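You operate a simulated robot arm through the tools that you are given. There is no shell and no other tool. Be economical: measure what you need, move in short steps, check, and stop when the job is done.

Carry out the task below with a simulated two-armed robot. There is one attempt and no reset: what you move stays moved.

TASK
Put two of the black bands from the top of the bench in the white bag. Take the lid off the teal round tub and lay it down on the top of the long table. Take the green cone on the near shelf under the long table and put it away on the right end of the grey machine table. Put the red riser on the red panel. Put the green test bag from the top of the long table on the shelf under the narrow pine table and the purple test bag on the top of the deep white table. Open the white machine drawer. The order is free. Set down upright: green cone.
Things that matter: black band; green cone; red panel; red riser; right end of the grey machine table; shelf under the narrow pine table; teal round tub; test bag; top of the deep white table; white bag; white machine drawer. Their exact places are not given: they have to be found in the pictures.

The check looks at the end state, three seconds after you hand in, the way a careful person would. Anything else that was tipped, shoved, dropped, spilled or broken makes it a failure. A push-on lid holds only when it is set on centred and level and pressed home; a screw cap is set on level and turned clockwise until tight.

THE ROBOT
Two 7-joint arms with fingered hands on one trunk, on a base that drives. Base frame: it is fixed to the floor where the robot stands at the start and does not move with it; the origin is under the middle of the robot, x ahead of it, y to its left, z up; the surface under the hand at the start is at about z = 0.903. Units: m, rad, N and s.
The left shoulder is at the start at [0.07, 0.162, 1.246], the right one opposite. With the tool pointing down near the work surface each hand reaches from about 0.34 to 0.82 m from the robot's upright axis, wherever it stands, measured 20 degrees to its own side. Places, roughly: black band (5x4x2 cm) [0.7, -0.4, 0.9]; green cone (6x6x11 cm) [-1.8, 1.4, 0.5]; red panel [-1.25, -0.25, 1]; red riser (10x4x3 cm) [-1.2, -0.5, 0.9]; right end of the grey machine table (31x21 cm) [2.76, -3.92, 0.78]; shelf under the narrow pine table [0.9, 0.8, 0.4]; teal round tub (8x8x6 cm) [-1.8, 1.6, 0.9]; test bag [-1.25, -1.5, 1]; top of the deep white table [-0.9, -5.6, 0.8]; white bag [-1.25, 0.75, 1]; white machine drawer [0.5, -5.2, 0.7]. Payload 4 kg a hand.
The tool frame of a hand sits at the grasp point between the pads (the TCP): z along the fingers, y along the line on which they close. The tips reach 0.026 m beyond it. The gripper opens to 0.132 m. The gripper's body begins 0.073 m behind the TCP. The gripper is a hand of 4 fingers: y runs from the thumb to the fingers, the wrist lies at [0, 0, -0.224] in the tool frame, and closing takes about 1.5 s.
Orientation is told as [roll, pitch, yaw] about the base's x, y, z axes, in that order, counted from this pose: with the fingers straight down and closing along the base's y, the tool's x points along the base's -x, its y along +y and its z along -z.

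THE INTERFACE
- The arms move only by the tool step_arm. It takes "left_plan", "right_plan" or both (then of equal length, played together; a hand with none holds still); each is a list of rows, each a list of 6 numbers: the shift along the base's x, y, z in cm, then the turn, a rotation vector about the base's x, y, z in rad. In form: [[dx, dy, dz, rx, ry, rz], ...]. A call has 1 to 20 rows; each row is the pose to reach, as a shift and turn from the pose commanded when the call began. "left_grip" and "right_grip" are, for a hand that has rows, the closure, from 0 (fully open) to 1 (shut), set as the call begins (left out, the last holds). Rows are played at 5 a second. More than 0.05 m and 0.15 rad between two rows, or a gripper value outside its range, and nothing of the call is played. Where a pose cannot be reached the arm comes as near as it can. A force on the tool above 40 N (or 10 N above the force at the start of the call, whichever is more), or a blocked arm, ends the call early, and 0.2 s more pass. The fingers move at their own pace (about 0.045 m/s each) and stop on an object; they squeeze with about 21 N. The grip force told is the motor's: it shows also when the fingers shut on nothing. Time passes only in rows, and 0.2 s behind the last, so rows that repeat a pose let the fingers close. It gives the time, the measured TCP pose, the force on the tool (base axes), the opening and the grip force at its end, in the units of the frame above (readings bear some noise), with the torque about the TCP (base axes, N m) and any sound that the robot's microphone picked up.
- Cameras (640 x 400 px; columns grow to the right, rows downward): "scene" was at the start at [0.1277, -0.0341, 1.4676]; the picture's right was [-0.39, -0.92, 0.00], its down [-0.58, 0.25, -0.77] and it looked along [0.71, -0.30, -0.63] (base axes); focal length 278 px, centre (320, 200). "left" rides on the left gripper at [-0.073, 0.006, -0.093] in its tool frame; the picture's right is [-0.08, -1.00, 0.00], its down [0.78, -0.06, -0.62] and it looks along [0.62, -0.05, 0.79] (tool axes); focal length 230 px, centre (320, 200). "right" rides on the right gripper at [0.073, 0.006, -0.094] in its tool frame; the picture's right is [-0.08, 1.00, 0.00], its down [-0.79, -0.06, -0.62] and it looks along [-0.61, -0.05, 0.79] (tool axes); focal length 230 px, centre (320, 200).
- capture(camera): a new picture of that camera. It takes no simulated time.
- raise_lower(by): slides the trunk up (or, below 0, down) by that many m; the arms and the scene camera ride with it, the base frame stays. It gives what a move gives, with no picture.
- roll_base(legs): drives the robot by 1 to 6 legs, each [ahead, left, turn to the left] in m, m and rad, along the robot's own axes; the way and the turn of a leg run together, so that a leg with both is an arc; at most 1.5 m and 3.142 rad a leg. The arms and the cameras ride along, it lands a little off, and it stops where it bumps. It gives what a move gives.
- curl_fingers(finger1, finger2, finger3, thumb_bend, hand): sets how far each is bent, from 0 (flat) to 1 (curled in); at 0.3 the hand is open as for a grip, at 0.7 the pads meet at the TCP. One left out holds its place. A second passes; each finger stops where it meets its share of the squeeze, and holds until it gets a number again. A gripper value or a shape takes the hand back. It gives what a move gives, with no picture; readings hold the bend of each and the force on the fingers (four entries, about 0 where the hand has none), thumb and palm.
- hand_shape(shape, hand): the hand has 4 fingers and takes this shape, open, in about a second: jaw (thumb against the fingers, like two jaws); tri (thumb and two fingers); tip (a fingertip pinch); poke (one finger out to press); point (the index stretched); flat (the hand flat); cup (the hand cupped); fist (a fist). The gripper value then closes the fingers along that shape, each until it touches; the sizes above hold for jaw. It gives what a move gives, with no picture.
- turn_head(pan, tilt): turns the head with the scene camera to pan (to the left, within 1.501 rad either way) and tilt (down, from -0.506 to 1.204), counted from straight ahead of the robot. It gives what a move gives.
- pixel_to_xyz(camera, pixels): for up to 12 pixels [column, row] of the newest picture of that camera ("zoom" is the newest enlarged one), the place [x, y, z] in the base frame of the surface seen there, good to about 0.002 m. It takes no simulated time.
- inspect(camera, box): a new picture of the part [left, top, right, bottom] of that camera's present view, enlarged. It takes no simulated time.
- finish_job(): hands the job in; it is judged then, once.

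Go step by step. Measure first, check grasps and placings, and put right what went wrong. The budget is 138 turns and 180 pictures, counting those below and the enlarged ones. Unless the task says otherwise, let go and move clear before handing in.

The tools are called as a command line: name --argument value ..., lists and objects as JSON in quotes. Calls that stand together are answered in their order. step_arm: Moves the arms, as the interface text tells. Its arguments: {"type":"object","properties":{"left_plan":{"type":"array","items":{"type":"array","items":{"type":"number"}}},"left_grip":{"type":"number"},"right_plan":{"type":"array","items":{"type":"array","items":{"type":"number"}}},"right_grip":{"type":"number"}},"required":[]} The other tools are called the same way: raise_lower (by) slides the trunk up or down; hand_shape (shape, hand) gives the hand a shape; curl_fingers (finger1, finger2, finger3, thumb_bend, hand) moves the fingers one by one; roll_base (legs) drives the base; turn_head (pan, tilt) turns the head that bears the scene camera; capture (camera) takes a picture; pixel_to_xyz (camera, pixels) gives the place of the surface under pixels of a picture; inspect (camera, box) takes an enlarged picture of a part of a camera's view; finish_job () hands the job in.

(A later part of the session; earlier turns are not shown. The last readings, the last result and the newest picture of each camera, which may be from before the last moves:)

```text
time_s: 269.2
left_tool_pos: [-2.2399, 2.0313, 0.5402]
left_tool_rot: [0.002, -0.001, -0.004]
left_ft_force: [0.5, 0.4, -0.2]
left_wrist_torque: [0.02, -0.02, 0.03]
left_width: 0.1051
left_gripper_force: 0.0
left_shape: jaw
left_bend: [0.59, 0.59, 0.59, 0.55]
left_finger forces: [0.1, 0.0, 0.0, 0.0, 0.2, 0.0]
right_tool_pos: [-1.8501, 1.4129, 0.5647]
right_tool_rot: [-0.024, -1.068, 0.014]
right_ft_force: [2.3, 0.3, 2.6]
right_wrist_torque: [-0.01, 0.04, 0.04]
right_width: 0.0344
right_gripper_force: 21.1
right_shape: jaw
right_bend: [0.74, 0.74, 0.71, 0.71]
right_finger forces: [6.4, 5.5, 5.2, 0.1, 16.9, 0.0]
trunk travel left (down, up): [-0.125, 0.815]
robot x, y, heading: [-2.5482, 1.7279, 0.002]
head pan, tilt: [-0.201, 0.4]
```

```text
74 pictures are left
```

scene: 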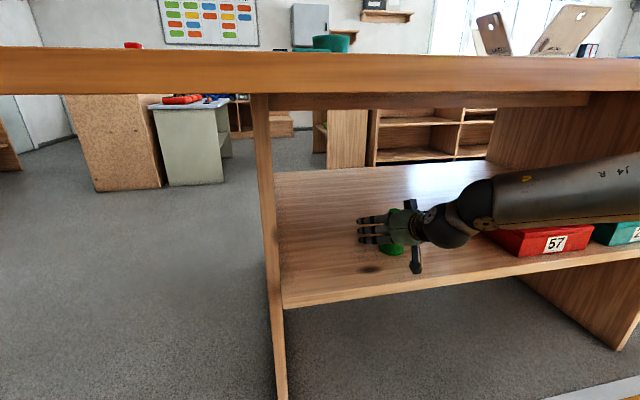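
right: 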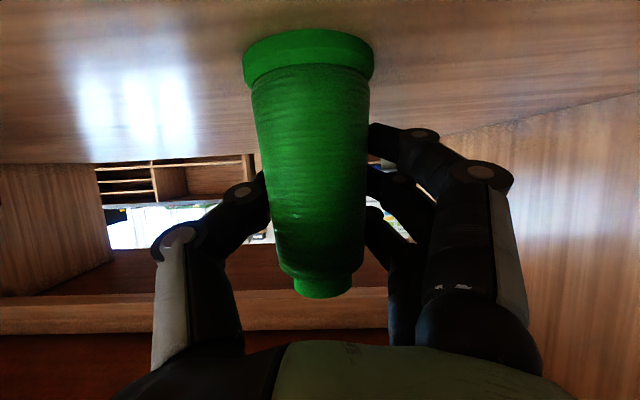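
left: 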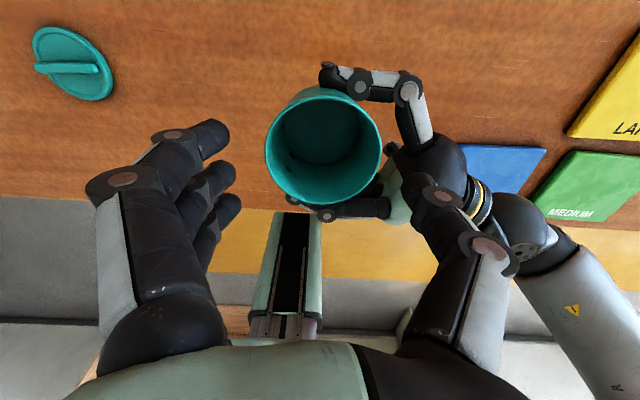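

The cone is gripped by all fingers. I'll lift 3 cm and withdraw it from the shelf.

step_arm --right_plan '[[0, 0, 1, 0, 0, 0], [0, 0, 2, 0, 0, 0], [0, 0, 3, 0, 0, 0], [-4, 0, 3, 0, 0, 0], [-8, 0, 3, 0, 0, 0], [-12, 0, 3, 0, 0, 0], [-15.5, 0, 3, 0, 0, 0]]'

roll_base --legs '[[-0.3, 0, 0]]'

capture --camera "scene"

capture --camera "right"

```text
time_s: 270.8
left_tool_pos: [-2.2404, 2.0307, 0.5406]
left_tool_rot: [0.005, -0.001, -0.006]
left_ft_force: [-0.3, 1.2, -0.1]
left_wrist_torque: [-0.03, 0.02, 0.02]
left_width: 0.1053
left_gripper_force: 0.0
left_shape: jaw
left_bend: [0.59, 0.59, 0.59, 0.55]
left_finger forces: [0.1, 0.1, 0.0, 0.0, 0.0, 0.1]
right_tool_pos: [-2.0034, 1.4134, 0.5934]
right_tool_rot: [-0.023, -1.07, 0.013]
right_ft_force: [-0.3, 0.7, -1.6]
right_wrist_torque: [0.03, 0.0, 0.02]
right_width: 0.0316
right_gripper_force: 21.1
right_shape: jaw
right_bend: [0.73, 0.74, 0.72, 0.72]
right_finger forces: [7.0, 5.1, 2.8, 0.0, 14.2, 0.1]
trunk travel left (down, up): [-0.125, 0.815]
robot x, y, heading: [-2.5481, 1.728, 0.002]
head pan, tilt: [-0.201, 0.4]
```

```text
time_s: 272.8
left_tool_pos: [-2.5388, 2.0304, 0.54]
left_tool_rot: [0.004, -0.002, -0.006]
left_ft_force: [-0.2, -0.9, 0.5]
left_wrist_torque: [0.02, 0.0, 0.01]
left_width: 0.1053
left_gripper_force: 0.1
left_shape: jaw
left_bend: [0.59, 0.59, 0.59, 0.55]
left_finger forces: [0.0, 0.1, 0.1, 0.0, 0.0, 0.0]
right_tool_pos: [-2.3034, 1.4125, 0.5936]
right_tool_rot: [-0.026, -1.067, 0.012]
right_ft_force: [-0.2, -0.6, -2.3]
right_wrist_torque: [0.01, 0.01, -0.01]
right_width: 0.0319
right_gripper_force: 21.1
right_shape: jaw
right_bend: [0.73, 0.74, 0.72, 0.72]
right_finger forces: [7.0, 4.9, 2.7, 0.1, 14.2, 0.0]
trunk travel left (down, up): [-0.125, 0.815]
robot x, y, heading: [-2.8477, 1.7283, 0.001]
head pan, tilt: [-0.201, 0.4]
```

```text
73 pictures are left
```

scene: 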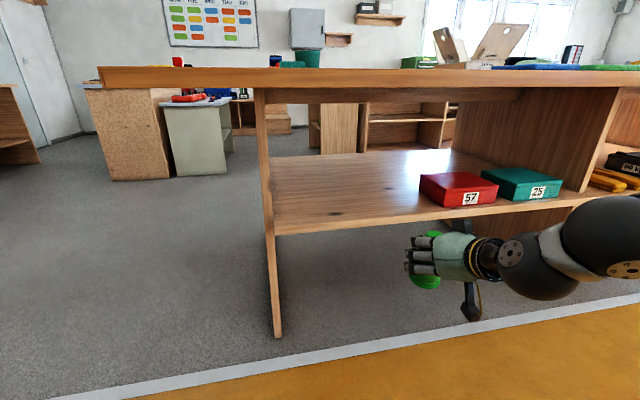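

```text
72 pictures are left
```

right: 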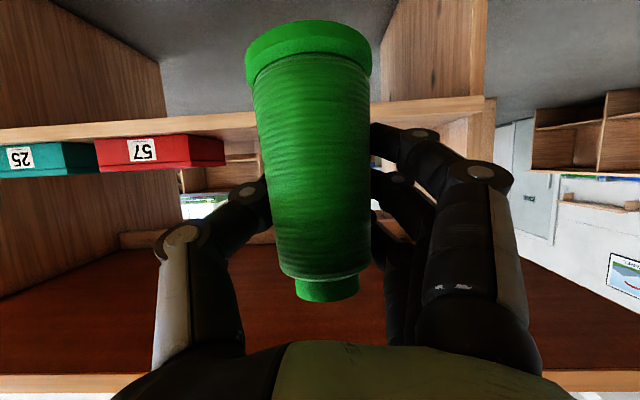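

The cone is out and upright in the hand. I'll raise the trunk and drive back around the table's end to the front side, facing the test bags.

raise_lower --by 0.4

raise_lower --by 0.2

roll_base --legs '[[0, 0.87, 0], [1.2, 0, 0], [1.12, 0, 0], [0, 0, 3.14], [0, 1.3, 0], [0, 1.3, 0]]'

roll_base --legs '[[0, 1.3, 0]]'

turn_head --pan 0.2 --tilt 0.65

capture --camera "scene"

```text
time_s: 276.6
left_tool_pos: [-2.5388, 2.0295, 0.9401]
left_tool_rot: [0.004, -0.002, -0.005]
left_ft_force: [0.8, 0.5, 0.1]
left_wrist_torque: [-0.03, -0.03, 0.01]
left_width: 0.1054
left_gripper_force: 0.1
left_shape: jaw
left_bend: [0.59, 0.59, 0.59, 0.55]
left_finger forces: [0.0, 0.0, 0.0, 0.1, 0.0, 0.0]
right_tool_pos: [-2.3033, 1.414, 0.9936]
right_tool_rot: [-0.025, -1.067, 0.013]
right_ft_force: [0.2, 0.7, -1.3]
right_wrist_torque: [-0.01, 0.02, 0.02]
right_width: 0.0318
right_gripper_force: 21.2
right_shape: jaw
right_bend: [0.73, 0.74, 0.72, 0.72]
right_finger forces: [6.9, 5.0, 2.7, 0.0, 14.2, 0.1]
trunk travel left (down, up): [-0.525, 0.415]
robot x, y, heading: [-2.8489, 1.7287, 0.0]
head pan, tilt: [-0.201, 0.4]
```

```text
time_s: 278.8
left_tool_pos: [-2.539, 2.03, 1.1406]
left_tool_rot: [0.004, -0.004, -0.005]
left_ft_force: [-0.6, 0.0, 0.7]
left_wrist_torque: [-0.04, 0.02, -0.01]
left_width: 0.1055
left_gripper_force: 0.1
left_shape: jaw
left_bend: [0.59, 0.59, 0.59, 0.55]
left_finger forces: [0.0, 0.0, 0.0, 0.0, 0.0, 0.0]
right_tool_pos: [-2.3028, 1.4133, 1.1945]
right_tool_rot: [-0.024, -1.066, 0.012]
right_ft_force: [-0.1, -0.5, -1.2]
right_wrist_torque: [0.03, 0.01, 0.0]
right_width: 0.0317
right_gripper_force: 21.0
right_shape: jaw
right_bend: [0.73, 0.74, 0.72, 0.72]
right_finger forces: [7.0, 4.9, 2.7, 0.0, 14.2, 0.1]
trunk travel left (down, up): [-0.725, 0.215]
robot x, y, heading: [-2.8466, 1.7299, -0.001]
head pan, tilt: [-0.201, 0.4]
```

```text
time_s: 313.8
left_tool_pos: [-0.7915, -0.2679, 1.1397]
left_tool_rot: [0.007, -0.001, -3.121]
left_ft_force: [-0.3, 0.5, 0.3]
left_wrist_torque: [-0.02, -0.02, 0.04]
left_width: 0.1051
left_gripper_force: 0.0
left_shape: jaw
left_bend: [0.59, 0.59, 0.59, 0.55]
left_finger forces: [0.0, 0.0, 0.0, 0.0, 0.0, 0.0]
right_tool_pos: [-1.0441, 0.3423, 1.1928]
right_tool_rot: [-0.023, -1.067, -3.101]
right_ft_force: [0.4, 0.6, -1.4]
right_wrist_torque: [0.01, 0.02, 0.01]
right_width: 0.0314
right_gripper_force: 21.4
right_shape: jaw
right_bend: [0.73, 0.74, 0.73, 0.72]
right_finger forces: [6.5, 4.9, 2.2, 0.0, 13.4, 0.0]
trunk travel left (down, up): [-0.725, 0.215]
robot x, y, heading: [-0.4921, 0.0404, -3.113]
head pan, tilt: [-0.201, 0.4]
```

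```text
time_s: 320.3
left_tool_pos: [-0.7448, -1.5627, 1.1405]
left_tool_rot: [0.005, -0.003, -3.11]
left_ft_force: [0.2, -0.8, 1.1]
left_wrist_torque: [0.01, 0.02, 0.01]
left_width: 0.1051
left_gripper_force: 0.1
left_shape: jaw
left_bend: [0.59, 0.59, 0.59, 0.55]
left_finger forces: [0.0, 0.0, 0.0, 0.1, 0.1, 0.1]
right_tool_pos: [-1.0038, -0.9551, 1.1931]
right_tool_rot: [-0.02, -1.067, -3.093]
right_ft_force: [-0.2, 0.2, -1.6]
right_wrist_torque: [0.04, 0.04, -0.01]
right_width: 0.0316
right_gripper_force: 21.3
right_shape: jaw
right_bend: [0.73, 0.74, 0.73, 0.72]
right_finger forces: [6.8, 4.9, 2.1, 0.0, 13.4, 0.0]
trunk travel left (down, up): [-0.725, 0.215]
robot x, y, heading: [-0.4441, -1.2511, -3.101]
head pan, tilt: [-0.201, 0.4]
```

```text
time_s: 321.1
left_tool_pos: [-0.746, -1.5637, 1.14]
left_tool_rot: [0.005, 0.0, -3.111]
left_ft_force: [0.0, -0.3, -0.4]
left_wrist_torque: [-0.01, 0.01, 0.0]
left_width: 0.1054
left_gripper_force: 0.1
left_shape: jaw
left_bend: [0.59, 0.59, 0.59, 0.55]
left_finger forces: [0.0, 0.0, 0.0, 0.0, 0.0, 0.1]
right_tool_pos: [-1.0037, -0.956, 1.1932]
right_tool_rot: [-0.023, -1.067, -3.093]
right_ft_force: [0.3, 0.5, -1.4]
right_wrist_torque: [-0.01, 0.04, -0.02]
right_width: 0.0311
right_gripper_force: 21.4
right_shape: jaw
right_bend: [0.73, 0.74, 0.73, 0.72]
right_finger forces: [6.6, 4.8, 2.1, 0.1, 13.3, 0.1]
trunk travel left (down, up): [-0.725, 0.215]
robot x, y, heading: [-0.4466, -1.2495, -3.102]
head pan, tilt: [0.201, 0.649]
```

```text
71 pictures are left
```

scene: 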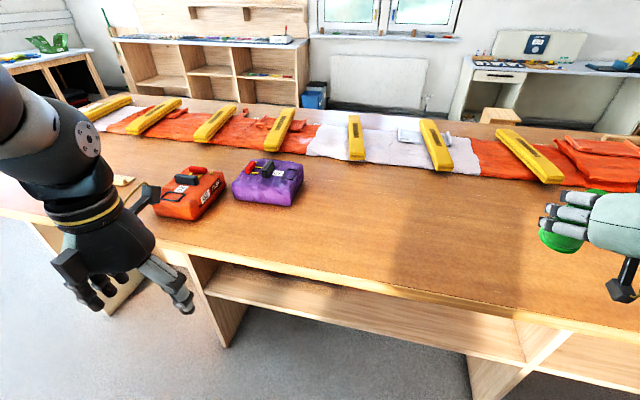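

The purple bag is at (268, 182). I'll zoom and measure its handle.

inspect --camera "scene" --box '[218, 145, 318, 215]'

pixel_to_xyz --camera "zoom" --pixels '[[320, 150], [315, 105], [310, 170], [340, 130], [270, 165], [400, 165], [230, 200], [480, 190], [440, 280], [200, 150]]'

```text
5.71 times, centred on (268, 180) of scene
```

zoom: 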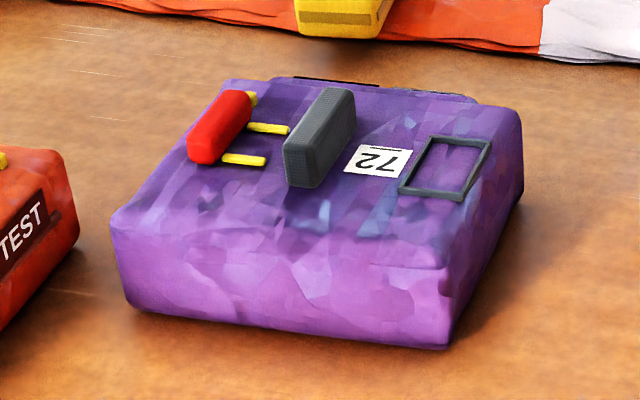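

```text
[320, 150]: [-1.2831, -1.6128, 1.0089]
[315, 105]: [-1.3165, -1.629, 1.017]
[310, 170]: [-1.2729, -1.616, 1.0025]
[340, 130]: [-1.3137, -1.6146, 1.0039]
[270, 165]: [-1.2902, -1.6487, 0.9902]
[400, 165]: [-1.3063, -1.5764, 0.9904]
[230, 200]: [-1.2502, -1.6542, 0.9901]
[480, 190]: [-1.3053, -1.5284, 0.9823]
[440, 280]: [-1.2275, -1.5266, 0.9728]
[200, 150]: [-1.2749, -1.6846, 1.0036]
```

pixel_to_xyz --camera "zoom" --pixels '[[300, 138], [340, 95], [320, 115], [345, 150], [305, 185], [262, 160], [290, 130]]'

roll_base --legs '[[0.175, 0.16, -0.04]]'

step_arm --left_plan '[[-4, 0, 0, 0, 0, 0], [-8, 0, 0, 0, 0, 0], [-12, 1, 0, 0, 0, 0], [-16, 2, 0, 0, 0, 0], [-20, 4, 0, 0, 0, 0], [-24, 6, 0, 0, 0, 0], [-28, 8, 0, 0, 0, 0], [-32, 9, 0, 0, 0, 0], [-35, 10, -1, 0, 0, 0]]' --left_grip 0.5

capture --camera "left"

```text
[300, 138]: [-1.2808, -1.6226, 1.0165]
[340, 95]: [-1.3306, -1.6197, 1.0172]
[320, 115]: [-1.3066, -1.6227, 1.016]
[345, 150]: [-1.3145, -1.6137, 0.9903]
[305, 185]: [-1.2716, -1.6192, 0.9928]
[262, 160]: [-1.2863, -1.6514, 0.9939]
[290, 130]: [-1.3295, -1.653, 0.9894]
```

```text
time_s: 322.9
left_tool_pos: [-0.9284, -1.7133, 1.1405]
left_tool_rot: [0.005, -0.002, 3.137]
left_ft_force: [0.1, -0.8, -0.5]
left_wrist_torque: [0.0, -0.03, -0.03]
left_width: 0.1051
left_gripper_force: 0.1
left_shape: jaw
left_bend: [0.59, 0.59, 0.59, 0.55]
left_finger forces: [0.0, 0.0, 0.0, 0.0, 0.0, 0.0]
right_tool_pos: [-1.1654, -1.0965, 1.1943]
right_tool_rot: [-0.023, -1.067, -3.131]
right_ft_force: [0.3, -0.2, -1.3]
right_wrist_torque: [-0.02, 0.01, 0.01]
right_width: 0.031
right_gripper_force: 21.1
right_shape: jaw
right_bend: [0.73, 0.74, 0.73, 0.72]
right_finger forces: [6.7, 4.9, 2.1, 0.0, 13.4, 0.0]
trunk travel left (down, up): [-0.725, 0.215]
robot x, y, heading: [-0.6187, -1.4088, -3.138]
head pan, tilt: [0.201, 0.649]
```

```text
time_s: 324.9
left_tool_pos: [-1.2816, -1.6123, 1.1271]
left_tool_rot: [0.005, 0.0, 3.136]
left_ft_force: [-0.6, 0.2, -0.1]
left_wrist_torque: [0.0, -0.04, -0.01]
left_width: 0.0667
left_gripper_force: 0.0
left_shape: jaw
left_bend: [0.73, 0.73, 0.73, 0.7]
left_finger forces: [0.0, 0.1, 0.0, 0.1, 0.0, 0.0]
right_tool_pos: [-1.1676, -1.0954, 1.1921]
right_tool_rot: [-0.022, -1.065, -3.13]
right_ft_force: [-0.7, -0.4, -1.6]
right_wrist_torque: [-0.02, 0.03, 0.05]
right_width: 0.0312
right_gripper_force: 20.9
right_shape: jaw
right_bend: [0.73, 0.74, 0.73, 0.72]
right_finger forces: [6.7, 4.8, 2.0, 0.0, 13.2, 0.0]
trunk travel left (down, up): [-0.725, 0.215]
robot x, y, heading: [-0.6213, -1.4143, -3.139]
head pan, tilt: [0.201, 0.649]
```

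```text
69 pictures are left
```

left: 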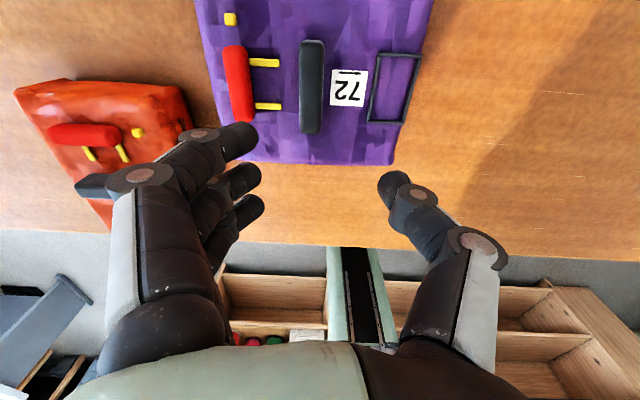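

The handle is centred at (−1.305, −1.621), aligned with the hand. I'll descend to z≈1.019 with the fingers narrowed and close.

step_arm --left_plan '[[-1.2, -0.5, -1, 0, 0, 0], [-2.3, -0.9, -2, 0, 0, 0], [-2.3, -0.9, -5, 0, 0, 0], [-2.3, -0.9, -8, 0, 0, 0], [-2.3, -0.9, -10.8, 0, 0, 0]]' --left_grip 0.72

capture --camera "left"

step_arm --left_plan '[[0, 0, 0, 0, 0, 0], [0, 0, 0, 0, 0, 0], [0, 0, 0, 0, 0, 0], [0, 0, 0, 0, 0, 0], [0, 0, 0, 0, 0, 0], [0, 0, 0, 0, 0, 0]]' --left_grip 1

```text
time_s: 326.1
left_tool_pos: [-1.3041, -1.622, 1.0191]
left_tool_rot: [0.004, -0.003, 3.136]
left_ft_force: [-0.2, -0.5, 0.2]
left_wrist_torque: [-0.02, -0.02, 0.02]
left_width: 0.0375
left_gripper_force: 0.0
left_shape: jaw
left_bend: [0.73, 0.73, 0.73, 0.7]
left_finger forces: [0.1, 0.1, 0.0, 0.0, 0.0, 0.0]
right_tool_pos: [-1.1664, -1.0975, 1.1932]
right_tool_rot: [-0.023, -1.066, -3.131]
right_ft_force: [-0.1, -0.9, -1.1]
right_wrist_torque: [-0.02, 0.02, -0.03]
right_width: 0.0312
right_gripper_force: 21.4
right_shape: jaw
right_bend: [0.73, 0.74, 0.73, 0.72]
right_finger forces: [6.7, 4.9, 1.9, 0.0, 13.2, 0.1]
trunk travel left (down, up): [-0.725, 0.215]
robot x, y, heading: [-0.6165, -1.4108, -3.14]
head pan, tilt: [0.201, 0.649]
```

```text
68 pictures are left
```

left: 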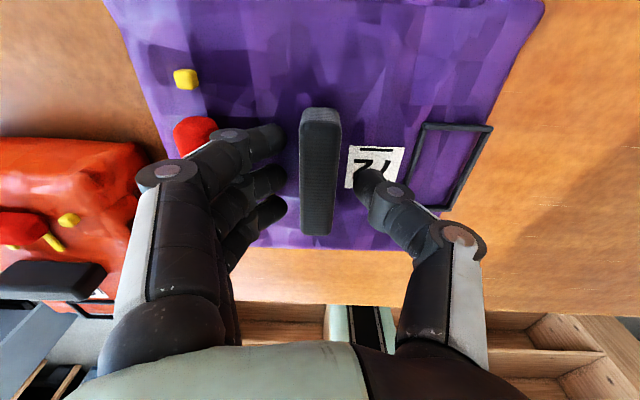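

```text
time_s: 327.5
left_tool_pos: [-1.303, -1.6222, 1.0206]
left_tool_rot: [0.003, -0.001, 3.135]
left_ft_force: [1.6, -0.9, -0.1]
left_wrist_torque: [-0.03, -0.03, 0.0]
left_width: 0.0154
left_gripper_force: 20.9
left_shape: jaw
left_bend: [0.72, 0.72, 0.72, 0.7]
left_finger forces: [6.2, 6.4, 6.4, 0.0, 17.9, 0.0]
right_tool_pos: [-1.1654, -1.0977, 1.1931]
right_tool_rot: [-0.025, -1.066, -3.129]
right_ft_force: [0.6, -0.5, -1.6]
right_wrist_torque: [-0.01, 0.01, 0.01]
right_width: 0.031
right_gripper_force: 20.5
right_shape: jaw
right_bend: [0.73, 0.74, 0.73, 0.72]
right_finger forces: [6.6, 4.9, 1.9, 0.0, 13.2, 0.0]
trunk travel left (down, up): [-0.725, 0.215]
robot x, y, heading: [-0.6183, -1.4123, -3.135]
head pan, tilt: [0.201, 0.649]
```

The purple bag's handle is gripped. I'll lift, tuck it in, back off, turn to face −y and look toward the far tables.

step_arm --left_plan '[[0, 0, 2, 0, 0, 0], [0, 0, 5, 0, 0, 0], [0, 0, 9, 0, 0, 0], [0, 0, 13, 0, 0, 0], [3, 0, 16, 0, 0, 0], [7, 0, 18, 0, 0, 0], [11, 0, 18, 0, 0, 0], [15, 0, 18, 0, 0, 0], [19, 0, 18, 0, 0, 0], [23, 0, 18, 0, 0, 0], [25, 0, 18, 0, 0, 0]]'

roll_base --legs '[[-0.3, 0, 0], [0, 0, 1.57]]'

turn_head --pan 0 --tilt 0.3

capture --camera "scene"

```text
time_s: 329.9
left_tool_pos: [-1.0511, -1.624, 1.2021]
left_tool_rot: [0.004, -0.001, 3.136]
left_ft_force: [0.2, 0.8, -13.0]
left_wrist_torque: [-0.01, -0.04, 0.03]
left_width: 0.0144
left_gripper_force: 20.9
left_shape: jaw
left_bend: [0.72, 0.72, 0.72, 0.7]
left_finger forces: [5.6, 5.7, 6.4, 0.0, 17.3, 0.1]
right_tool_pos: [-1.1677, -1.0976, 1.1938]
right_tool_rot: [-0.024, -1.066, -3.128]
right_ft_force: [0.0, 0.1, -1.5]
right_wrist_torque: [-0.02, -0.02, -0.03]
right_width: 0.031
right_gripper_force: 21.4
right_shape: jaw
right_bend: [0.73, 0.74, 0.73, 0.72]
right_finger forces: [6.7, 4.8, 1.8, 0.0, 13.1, 0.0]
trunk travel left (down, up): [-0.725, 0.215]
robot x, y, heading: [-0.618, -1.4144, -3.139]
head pan, tilt: [0.201, 0.649]
```

```text
time_s: 335.8
left_tool_pos: [-0.1039, -1.8434, 1.2019]
left_tool_rot: [0.004, 0.0, -1.569]
left_ft_force: [0.3, 0.6, -13.5]
left_wrist_torque: [0.03, -0.02, 0.02]
left_width: 0.0145
left_gripper_force: 20.8
left_shape: jaw
left_bend: [0.72, 0.72, 0.72, 0.7]
left_finger forces: [5.4, 5.4, 6.1, 0.0, 16.7, 0.0]
right_tool_pos: [-0.6273, -1.9624, 1.1937]
right_tool_rot: [-0.025, -1.065, -1.551]
right_ft_force: [-0.5, 0.2, -1.2]
right_wrist_torque: [-0.01, -0.01, 0.0]
right_width: 0.0307
right_gripper_force: 20.8
right_shape: jaw
right_bend: [0.73, 0.74, 0.73, 0.72]
right_finger forces: [6.5, 4.9, 1.7, 0.1, 12.7, 0.0]
trunk travel left (down, up): [-0.725, 0.215]
robot x, y, heading: [-0.316, -1.4129, -1.565]
head pan, tilt: [0.201, 0.649]
```

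```text
time_s: 336.6
left_tool_pos: [-0.1042, -1.8424, 1.2014]
left_tool_rot: [0.003, -0.001, -1.57]
left_ft_force: [0.8, 1.5, -12.7]
left_wrist_torque: [0.05, -0.04, -0.01]
left_width: 0.0146
left_gripper_force: 20.7
left_shape: jaw
left_bend: [0.72, 0.72, 0.72, 0.7]
left_finger forces: [5.5, 5.5, 6.1, 0.1, 16.6, 0.1]
right_tool_pos: [-0.6281, -1.9616, 1.1934]
right_tool_rot: [-0.024, -1.064, -1.551]
right_ft_force: [0.1, -0.1, -1.4]
right_wrist_torque: [0.03, 0.02, -0.03]
right_width: 0.031
right_gripper_force: 21.6
right_shape: jaw
right_bend: [0.73, 0.74, 0.73, 0.72]
right_finger forces: [6.3, 4.9, 1.7, 0.0, 12.8, 0.1]
trunk travel left (down, up): [-0.725, 0.215]
robot x, y, heading: [-0.3197, -1.4126, -1.565]
head pan, tilt: [0.0, 0.3]
```

```text
67 pictures are left
```

scene: 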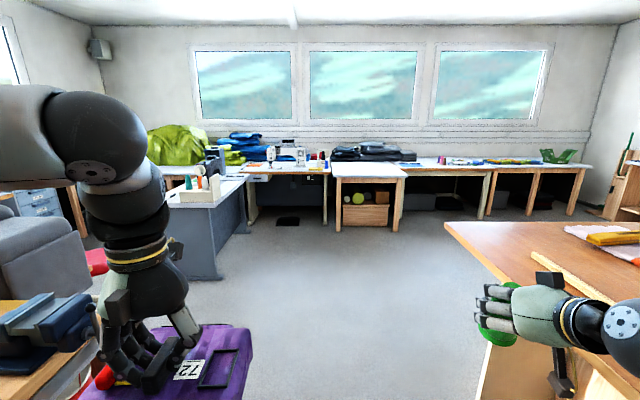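

The far row shows the white machine table with a drawer (265, 178), the deep white table (370, 172), and a grey table on the left (205, 192). I'll measure these.

pixel_to_xyz --camera "scene" --pixels '[[370, 170], [340, 176], [402, 177], [265, 178], [205, 190], [175, 205], [238, 185], [215, 275], [330, 220], [256, 172], [470, 165], [450, 225]]'

inspect --camera "scene" --box '[140, 120, 420, 290]'

```text
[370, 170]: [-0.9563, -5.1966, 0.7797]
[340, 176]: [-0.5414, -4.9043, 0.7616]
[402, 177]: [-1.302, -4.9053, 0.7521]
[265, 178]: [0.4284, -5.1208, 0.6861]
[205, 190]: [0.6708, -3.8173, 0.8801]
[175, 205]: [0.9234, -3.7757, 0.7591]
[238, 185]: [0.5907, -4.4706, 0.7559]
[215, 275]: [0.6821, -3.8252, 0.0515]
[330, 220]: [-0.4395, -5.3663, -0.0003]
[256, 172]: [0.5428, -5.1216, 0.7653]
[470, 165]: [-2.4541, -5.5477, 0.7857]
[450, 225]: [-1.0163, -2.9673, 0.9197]
```

```text
2.29 times, centred on (280, 205) of scene
```

zoom: 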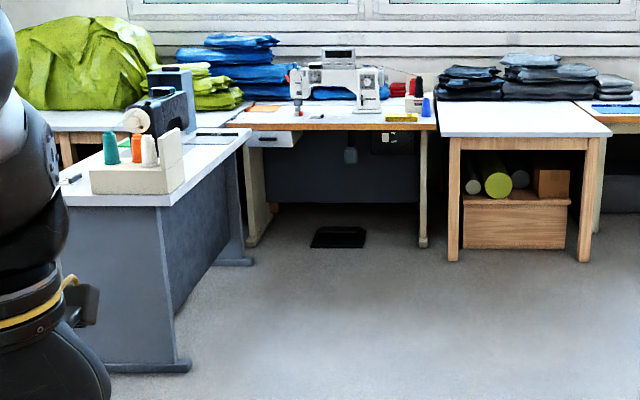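

The deep white table spans x −1.30 to −0.54 with its front edge at y=−4.905 and a clear top at z≈0.78. I'll drive there so the left hand faces it.

roll_base --legs '[[1.5, 0, 0], [1.45, 0, 0], [0, -0.75, 0]]'

turn_head --pan 0 --tilt 0.7

capture --camera "scene"

```text
time_s: 354.3
left_tool_pos: [-0.7766, -4.7692, 1.2025]
left_tool_rot: [0.003, -0.001, -1.587]
left_ft_force: [-0.2, -0.5, -12.5]
left_wrist_torque: [0.04, 0.02, -0.03]
left_width: 0.0146
left_gripper_force: 20.8
left_shape: jaw
left_bend: [0.72, 0.72, 0.72, 0.7]
left_finger forces: [5.5, 5.4, 6.0, 0.1, 16.7, 0.0]
right_tool_pos: [-1.3027, -4.8787, 1.1932]
right_tool_rot: [-0.028, -1.065, -1.566]
right_ft_force: [0.1, 0.6, -2.4]
right_wrist_torque: [0.01, -0.04, 0.0]
right_width: 0.0306
right_gripper_force: 21.3
right_shape: jaw
right_bend: [0.73, 0.74, 0.73, 0.72]
right_finger forces: [6.5, 4.8, 1.5, 0.1, 12.8, 0.0]
trunk travel left (down, up): [-0.725, 0.215]
robot x, y, heading: [-0.9819, -4.3358, -1.576]
head pan, tilt: [0.0, 0.3]
```

```text
time_s: 355.2
left_tool_pos: [-0.7779, -4.7695, 1.2025]
left_tool_rot: [0.003, -0.001, -1.587]
left_ft_force: [0.3, 0.1, -12.2]
left_wrist_torque: [0.08, 0.0, 0.03]
left_width: 0.0142
left_gripper_force: 21.0
left_shape: jaw
left_bend: [0.72, 0.72, 0.72, 0.7]
left_finger forces: [5.6, 5.6, 6.2, 0.0, 16.8, 0.0]
right_tool_pos: [-1.3038, -4.8788, 1.1927]
right_tool_rot: [-0.026, -1.066, -1.566]
right_ft_force: [0.3, -0.3, -1.1]
right_wrist_torque: [0.01, -0.01, 0.0]
right_width: 0.0305
right_gripper_force: 20.5
right_shape: jaw
right_bend: [0.73, 0.74, 0.73, 0.72]
right_finger forces: [6.4, 4.8, 1.6, 0.0, 12.8, 0.0]
trunk travel left (down, up): [-0.725, 0.215]
robot x, y, heading: [-0.9837, -4.3328, -1.577]
head pan, tilt: [0.0, 0.7]
```

```text
65 pictures are left
```

scene: 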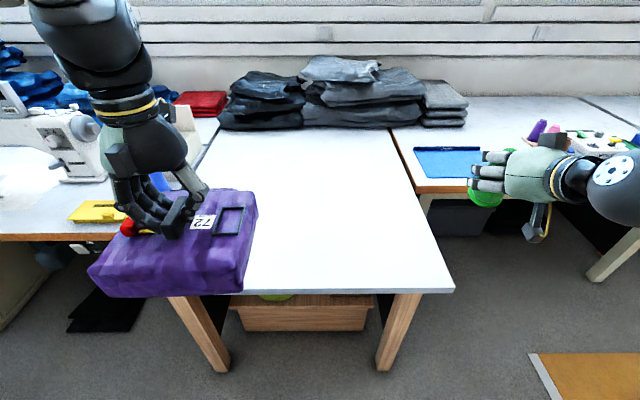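

The table top is clear in front of the fabrics. I'll drive 0.2 m ahead, reach to about (−0.88, −5.10), and lower the bag.

roll_base --legs '[[0.2, 0, 0]]'

step_arm --left_plan '[[-2, -3, 0, 0, 0, 0], [-4, -6, 0, 0, 0, 0], [-6, -9, 0, 0, 0, 0], [-8, -12, 0, 0, 0, 0], [-10, -13, -2, 0, 0, 0], [-10, -13, -6, 0, 0, 0], [-10, -13, -10, 0, 0, 0], [-10, -13, -14, 0, 0, 0], [-10, -13, -18, 0, 0, 0], [-10, -13, -22, 0, 0, 0], [-10, -13, -26, 0, 0, 0], [-10, -13, -29.5, 0, 0, 0]]'

capture --camera "scene"

pixel_to_xyz --camera "scene" --pixels '[[320, 200], [380, 270], [350, 160], [430, 300]]'

```text
time_s: 356.8
left_tool_pos: [-0.7789, -4.968, 1.2042]
left_tool_rot: [0.004, -0.002, -1.586]
left_ft_force: [-1.4, 1.0, -12.5]
left_wrist_torque: [0.07, 0.02, -0.02]
left_width: 0.0143
left_gripper_force: 20.5
left_shape: jaw
left_bend: [0.72, 0.72, 0.72, 0.7]
left_finger forces: [5.7, 5.4, 6.3, 0.1, 16.9, 0.0]
right_tool_pos: [-1.3063, -5.0785, 1.1939]
right_tool_rot: [-0.024, -1.068, -1.567]
right_ft_force: [0.2, 0.5, -2.4]
right_wrist_torque: [-0.02, -0.03, -0.02]
right_width: 0.0306
right_gripper_force: 21.1
right_shape: jaw
right_bend: [0.73, 0.74, 0.73, 0.72]
right_finger forces: [6.5, 4.8, 1.6, 0.1, 12.9, 0.0]
trunk travel left (down, up): [-0.725, 0.215]
robot x, y, heading: [-0.9841, -4.5359, -1.582]
head pan, tilt: [0.0, 0.7]
```

```text
time_s: 359.4
left_tool_pos: [-0.8776, -5.1018, 0.9084]
left_tool_rot: [0.002, -0.001, -1.587]
left_ft_force: [0.2, -0.3, -12.5]
left_wrist_torque: [0.04, -0.03, -0.01]
left_width: 0.0145
left_gripper_force: 21.3
left_shape: jaw
left_bend: [0.72, 0.72, 0.72, 0.7]
left_finger forces: [5.9, 5.4, 6.3, 0.1, 17.4, 0.0]
right_tool_pos: [-1.3052, -5.0814, 1.1936]
right_tool_rot: [-0.025, -1.064, -1.568]
right_ft_force: [-0.7, 0.0, -1.4]
right_wrist_torque: [-0.01, 0.01, 0.01]
right_width: 0.0304
right_gripper_force: 21.1
right_shape: jaw
right_bend: [0.73, 0.74, 0.73, 0.72]
right_finger forces: [6.5, 4.8, 1.1, 0.0, 12.5, 0.0]
trunk travel left (down, up): [-0.725, 0.215]
robot x, y, heading: [-0.9852, -4.5395, -1.576]
head pan, tilt: [0.0, 0.7]
```

```text
64 pictures are left
```

scene: 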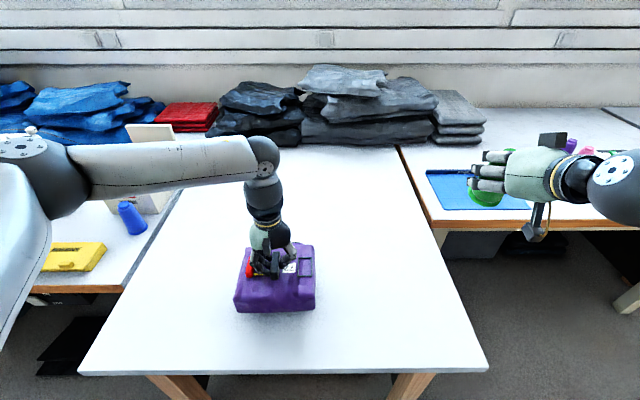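

```text
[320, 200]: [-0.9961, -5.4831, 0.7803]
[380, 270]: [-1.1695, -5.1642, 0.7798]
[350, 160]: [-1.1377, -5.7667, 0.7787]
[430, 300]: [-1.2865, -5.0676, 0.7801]
```

The top is at z=0.780 and the bag is about 3 cm above it. I'll lower to contact, open a little, and lift off.

step_arm --left_plan '[[0, 0, -1, 0, 0, 0], [0, 0, -2, 0, 0, 0], [0, 0, -2.6, 0, 0, 0], [0, 0, -2.9, 0, 0, 0]]'

step_arm --left_plan '[[0, 0, 0, 0, 0, 0], [0, 0, 0, 0, 0, 0], [0, 0, 0, 0, 0, 0], [0, 0, 2, 0, 0, 0], [0, 0, 5, 0, 0, 0], [0, 0, 9, 0, 0, 0], [0, 0, 13, 0, 0, 0], [0, 3, 17, 0, 0, 0], [2, 6, 20, 0, 0, 0], [4, 9, 23, 0, 0, 0], [6, 12, 26, 0, 0, 0]]' --left_grip 0.72

capture --camera "scene"

```text
time_s: 360.4
left_tool_pos: [-0.8775, -5.0998, 0.8814]
left_tool_rot: [0.003, -0.005, -1.584]
left_ft_force: [3.6, -1.0, 13.9]
left_wrist_torque: [-0.07, -0.18, -0.01]
left_width: 0.015
left_gripper_force: 21.5
left_shape: jaw
left_bend: [0.73, 0.72, 0.72, 0.7]
left_finger forces: [8.4, 8.0, 8.5, 0.1, 20.8, 0.0]
right_tool_pos: [-1.3061, -5.0798, 1.1945]
right_tool_rot: [-0.024, -1.067, -1.567]
right_ft_force: [0.5, -0.1, -2.2]
right_wrist_torque: [-0.01, -0.01, -0.01]
right_width: 0.0305
right_gripper_force: 20.4
right_shape: jaw
right_bend: [0.73, 0.74, 0.73, 0.72]
right_finger forces: [6.5, 4.8, 1.1, 0.0, 12.4, 0.1]
trunk travel left (down, up): [-0.725, 0.215]
robot x, y, heading: [-0.9841, -4.5336, -1.579]
head pan, tilt: [0.0, 0.7]
```

```text
time_s: 362.8
left_tool_pos: [-0.818, -4.9772, 1.1415]
left_tool_rot: [0.004, -0.001, -1.586]
left_ft_force: [0.8, 0.0, 0.1]
left_wrist_torque: [-0.03, 0.01, 0.02]
left_width: 0.0367
left_gripper_force: 0.1
left_shape: jaw
left_bend: [0.74, 0.74, 0.74, 0.7]
left_finger forces: [0.1, 0.0, 0.0, 0.0, 0.0, 0.1]
right_tool_pos: [-1.3063, -5.0763, 1.1945]
right_tool_rot: [-0.026, -1.069, -1.567]
right_ft_force: [-0.8, -0.6, -2.2]
right_wrist_torque: [0.03, 0.01, 0.02]
right_width: 0.0302
right_gripper_force: 21.4
right_shape: jaw
right_bend: [0.73, 0.74, 0.73, 0.72]
right_finger forces: [6.5, 4.8, 1.0, 0.0, 12.3, 0.0]
trunk travel left (down, up): [-0.725, 0.215]
robot x, y, heading: [-0.9842, -4.537, -1.573]
head pan, tilt: [0.0, 0.7]
```

```text
63 pictures are left
```

scene: 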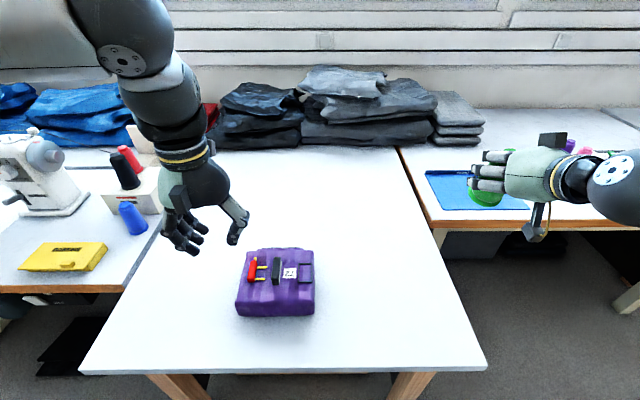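

The purple bag stands on the deep white table. Before sliding left to the drawer, I'll check the floor pedal's place at (90, 340) and the cone's grip.

pixel_to_xyz --camera "scene" --pixels '[[90, 340], [70, 360], [30, 290], [100, 320], [65, 255]]'

capture --camera "right"

roll_base --legs '[[-0.1, 0, 0], [0, 1.1, 0]]'

turn_head --pan 0.2 --tilt 0.75

capture --camera "scene"

```text
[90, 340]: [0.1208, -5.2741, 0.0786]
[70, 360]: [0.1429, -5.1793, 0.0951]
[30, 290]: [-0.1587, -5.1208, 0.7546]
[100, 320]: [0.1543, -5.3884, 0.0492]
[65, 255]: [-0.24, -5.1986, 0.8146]
```

```text
62 pictures are left
```

right: 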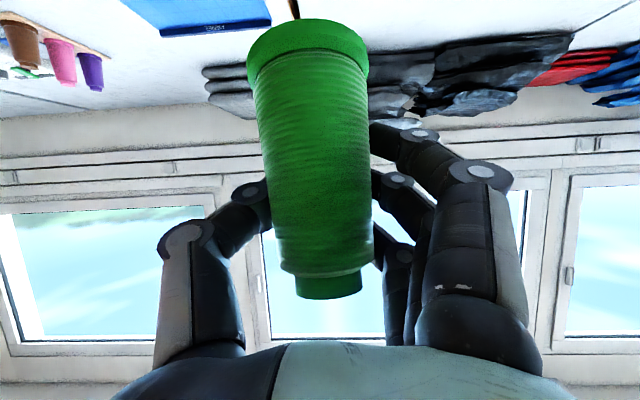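

```text
time_s: 369.3
left_tool_pos: [0.3023, -4.8939, 1.1401]
left_tool_rot: [0.005, 0.0, -1.59]
left_ft_force: [0.0, 1.5, 0.2]
left_wrist_torque: [0.03, -0.01, -0.01]
left_width: 0.0367
left_gripper_force: 0.1
left_shape: jaw
left_bend: [0.74, 0.74, 0.74, 0.7]
left_finger forces: [0.1, 0.0, 0.1, 0.0, 0.0, 0.1]
right_tool_pos: [-0.1866, -4.9909, 1.193]
right_tool_rot: [-0.022, -1.067, -1.572]
right_ft_force: [-0.1, -0.2, 0.3]
right_wrist_torque: [-0.03, -0.02, 0.01]
right_width: 0.0204
right_gripper_force: 21.2
right_shape: jaw
right_bend: [0.76, 0.76, 0.73, 0.75]
right_finger forces: [0.0, 0.1, 0.0, 0.0, 0.0, 0.0]
trunk travel left (down, up): [-0.725, 0.215]
robot x, y, heading: [0.1371, -4.4509, -1.584]
head pan, tilt: [0.0, 0.7]
```

```text
time_s: 370.0
left_tool_pos: [0.3019, -4.8927, 1.1419]
left_tool_rot: [0.006, -0.002, -1.591]
left_ft_force: [0.1, 0.0, 0.2]
left_wrist_torque: [0.0, -0.04, -0.03]
left_width: 0.0365
left_gripper_force: 0.0
left_shape: jaw
left_bend: [0.74, 0.74, 0.74, 0.7]
left_finger forces: [0.0, 0.1, 0.0, 0.0, 0.0, 0.0]
right_tool_pos: [-0.1853, -4.9906, 1.1934]
right_tool_rot: [-0.025, -1.068, -1.572]
right_ft_force: [-0.2, -0.5, -0.1]
right_wrist_torque: [0.03, 0.01, -0.02]
right_width: 0.0205
right_gripper_force: 21.0
right_shape: jaw
right_bend: [0.76, 0.76, 0.73, 0.75]
right_finger forces: [0.0, 0.0, 0.1, 0.0, 0.0, 0.0]
trunk travel left (down, up): [-0.725, 0.215]
robot x, y, heading: [0.137, -4.4518, -1.58]
head pan, tilt: [0.201, 0.75]
```

```text
61 pictures are left
```

scene: 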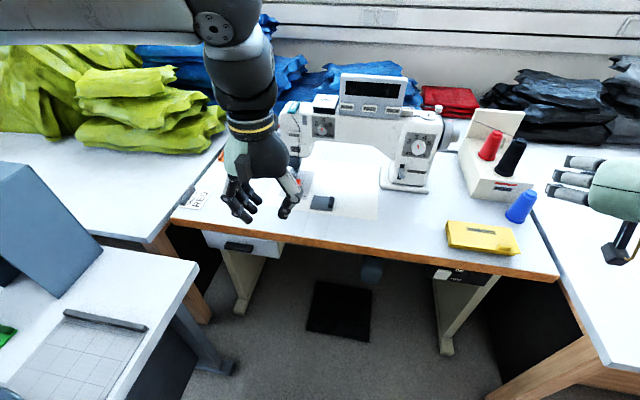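

The right hand has lost the cone (forces are zero and the width is 0.02); it slipped during the drive. I'll look for it around the path the right hand took.

turn_head --pan -0.6 --tilt 0.7

capture --camera "scene"

turn_head --pan -0.9 --tilt 1.15

capture --camera "scene"

```text
time_s: 371.1
left_tool_pos: [0.3028, -4.8921, 1.1402]
left_tool_rot: [0.006, -0.002, -1.589]
left_ft_force: [0.0, -0.6, -0.6]
left_wrist_torque: [0.0, -0.04, 0.0]
left_width: 0.0366
left_gripper_force: 0.0
left_shape: jaw
left_bend: [0.74, 0.74, 0.74, 0.7]
left_finger forces: [0.1, 0.0, 0.0, 0.0, 0.1, 0.0]
right_tool_pos: [-0.186, -4.9914, 1.1942]
right_tool_rot: [-0.024, -1.066, -1.571]
right_ft_force: [-0.3, -0.2, 0.4]
right_wrist_torque: [0.04, 0.01, -0.04]
right_width: 0.0205
right_gripper_force: 21.2
right_shape: jaw
right_bend: [0.76, 0.76, 0.73, 0.75]
right_finger forces: [0.0, 0.0, 0.1, 0.0, 0.1, 0.0]
trunk travel left (down, up): [-0.725, 0.215]
robot x, y, heading: [0.1359, -4.4483, -1.58]
head pan, tilt: [-0.6, 0.7]
```

```text
60 pictures are left
```

scene: 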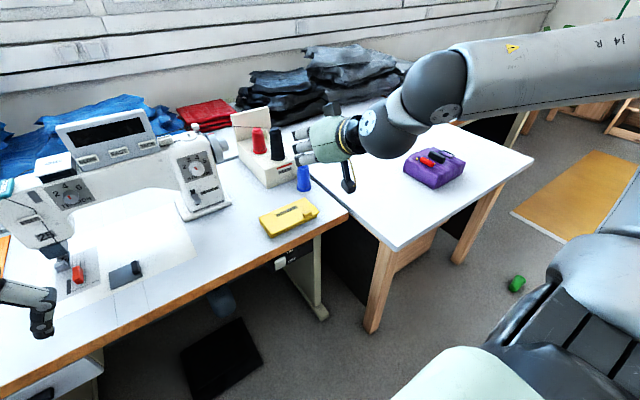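

```text
time_s: 372.0
left_tool_pos: [0.3017, -4.8925, 1.1395]
left_tool_rot: [0.006, -0.003, -1.589]
left_ft_force: [0.0, 0.2, 0.0]
left_wrist_torque: [-0.01, -0.02, 0.0]
left_width: 0.0367
left_gripper_force: 0.1
left_shape: jaw
left_bend: [0.74, 0.74, 0.74, 0.7]
left_finger forces: [0.0, 0.1, 0.1, 0.1, 0.0, 0.0]
right_tool_pos: [-0.1862, -4.9909, 1.1934]
right_tool_rot: [-0.022, -1.065, -1.571]
right_ft_force: [0.6, 0.2, 0.6]
right_wrist_torque: [-0.01, -0.03, -0.02]
right_width: 0.0203
right_gripper_force: 21.1
right_shape: jaw
right_bend: [0.76, 0.76, 0.73, 0.75]
right_finger forces: [0.0, 0.0, 0.1, 0.0, 0.0, 0.1]
trunk travel left (down, up): [-0.725, 0.215]
robot x, y, heading: [0.1348, -4.4484, -1.584]
head pan, tilt: [-0.901, 1.15]
```

```text
59 pictures are left
```

scene: 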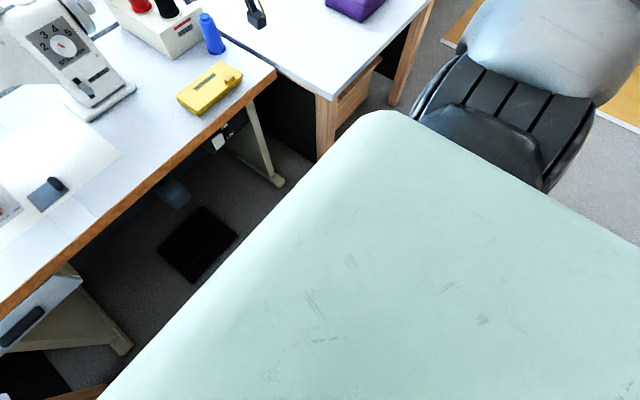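

The cone lies on the floor at (516, 284) of the first view. I'll locate it exactly.

turn_head --pan -0.9 --tilt 0.7

capture --camera "scene"

```text
time_s: 372.9
left_tool_pos: [0.3011, -4.8931, 1.1401]
left_tool_rot: [0.005, -0.002, -1.59]
left_ft_force: [0.2, -0.5, -0.2]
left_wrist_torque: [0.02, 0.04, -0.01]
left_width: 0.0365
left_gripper_force: 0.0
left_shape: jaw
left_bend: [0.74, 0.74, 0.74, 0.7]
left_finger forces: [0.0, 0.0, 0.0, 0.1, 0.1, 0.0]
right_tool_pos: [-0.1864, -4.991, 1.1949]
right_tool_rot: [-0.025, -1.067, -1.569]
right_ft_force: [0.5, 0.8, 0.5]
right_wrist_torque: [-0.03, -0.02, 0.01]
right_width: 0.0205
right_gripper_force: 21.2
right_shape: jaw
right_bend: [0.76, 0.76, 0.73, 0.75]
right_finger forces: [0.0, 0.0, 0.0, 0.0, 0.0, 0.0]
trunk travel left (down, up): [-0.725, 0.215]
robot x, y, heading: [0.1365, -4.4491, -1.581]
head pan, tilt: [-0.901, 0.7]
```

```text
58 pictures are left
```

scene: 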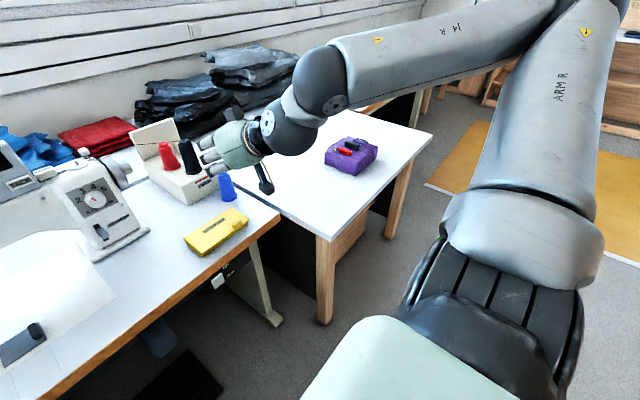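

turn_head --pan -0.6 --tilt 0.7

inspect --camera "scene" --box '[470, 250, 570, 320]'

pixel_to_xyz --camera "zoom" --pixels '[[320, 200], [280, 220], [300, 180], [250, 210], [340, 170], [100, 100]]'

turn_head --pan 0.2 --tilt 0.9

capture --camera "scene"

```text
time_s: 373.7
left_tool_pos: [0.3026, -4.8934, 1.1399]
left_tool_rot: [0.005, -0.003, -1.589]
left_ft_force: [0.4, 0.1, -0.3]
left_wrist_torque: [0.04, 0.01, 0.01]
left_width: 0.0364
left_gripper_force: 0.1
left_shape: jaw
left_bend: [0.74, 0.74, 0.74, 0.7]
left_finger forces: [0.1, 0.1, 0.0, 0.0, 0.0, 0.0]
right_tool_pos: [-0.1859, -4.9909, 1.1934]
right_tool_rot: [-0.024, -1.066, -1.57]
right_ft_force: [0.6, -0.8, 0.3]
right_wrist_torque: [0.01, -0.02, -0.01]
right_width: 0.0208
right_gripper_force: 21.6
right_shape: jaw
right_bend: [0.76, 0.76, 0.73, 0.75]
right_finger forces: [0.1, 0.0, 0.1, 0.0, 0.0, 0.0]
trunk travel left (down, up): [-0.725, 0.215]
robot x, y, heading: [0.1391, -4.4453, -1.582]
head pan, tilt: [-0.6, 0.7]
```

```text
5.71 times, centred on (520, 285) of scene
```

zoom: 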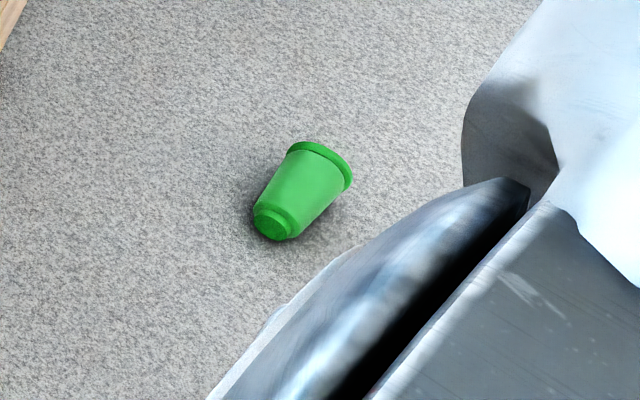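

```text
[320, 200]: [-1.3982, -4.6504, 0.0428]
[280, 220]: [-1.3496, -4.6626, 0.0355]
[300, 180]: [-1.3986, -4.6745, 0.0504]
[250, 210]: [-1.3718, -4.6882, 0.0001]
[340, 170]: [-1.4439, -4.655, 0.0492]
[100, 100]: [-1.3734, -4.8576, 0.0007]
```

```text
time_s: 374.9
left_tool_pos: [0.3019, -4.8927, 1.1406]
left_tool_rot: [0.007, -0.003, -1.59]
left_ft_force: [0.9, 0.4, 0.1]
left_wrist_torque: [-0.01, 0.01, -0.02]
left_width: 0.0364
left_gripper_force: 0.0
left_shape: jaw
left_bend: [0.74, 0.74, 0.74, 0.7]
left_finger forces: [0.0, 0.1, 0.0, 0.1, 0.0, 0.1]
right_tool_pos: [-0.1854, -4.9916, 1.1931]
right_tool_rot: [-0.023, -1.067, -1.571]
right_ft_force: [-0.4, 0.1, -0.4]
right_wrist_torque: [-0.01, -0.01, -0.04]
right_width: 0.0208
right_gripper_force: 21.0
right_shape: jaw
right_bend: [0.76, 0.76, 0.73, 0.75]
right_finger forces: [0.1, 0.1, 0.0, 0.0, 0.0, 0.0]
trunk travel left (down, up): [-0.725, 0.215]
robot x, y, heading: [0.1334, -4.4483, -1.587]
head pan, tilt: [0.201, 0.901]
```

```text
56 pictures are left
```

scene: 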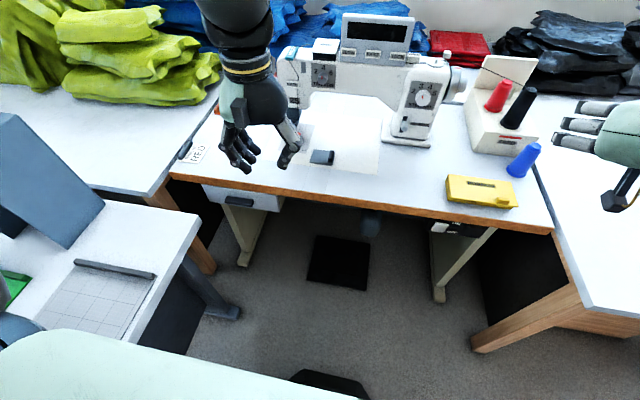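

The cone is intact on the floor at (−1.39, −4.655); I'll fetch it next. First the drawer: it shows at (243, 195) with a dark handle, so I'll zoom and measure.

inspect --camera "scene" --box '[190, 165, 300, 235]'

pixel_to_xyz --camera "zoom" --pixels '[[280, 215], [230, 205], [335, 222], [180, 160], [480, 260], [180, 210], [450, 130], [280, 205], [60, 100], [420, 240]]'

```text
5.71 times, centred on (245, 200) of scene
```

zoom: 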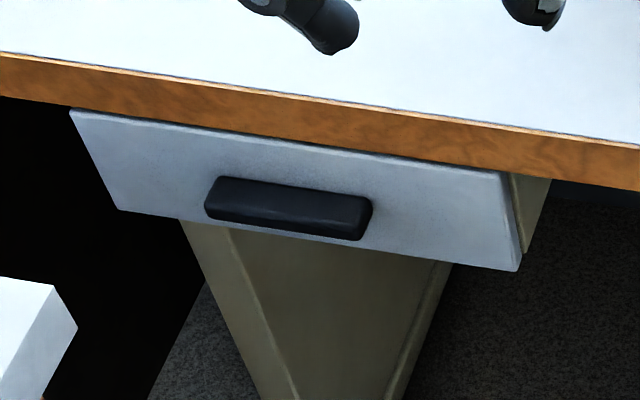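

```text
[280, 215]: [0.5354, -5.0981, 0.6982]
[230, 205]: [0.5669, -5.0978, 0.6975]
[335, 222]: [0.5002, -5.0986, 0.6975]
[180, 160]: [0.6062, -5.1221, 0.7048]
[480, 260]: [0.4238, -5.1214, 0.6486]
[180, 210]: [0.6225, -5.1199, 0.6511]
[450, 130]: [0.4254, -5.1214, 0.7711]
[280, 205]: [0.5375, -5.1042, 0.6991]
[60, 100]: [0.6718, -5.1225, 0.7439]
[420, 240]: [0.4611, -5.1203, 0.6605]
```

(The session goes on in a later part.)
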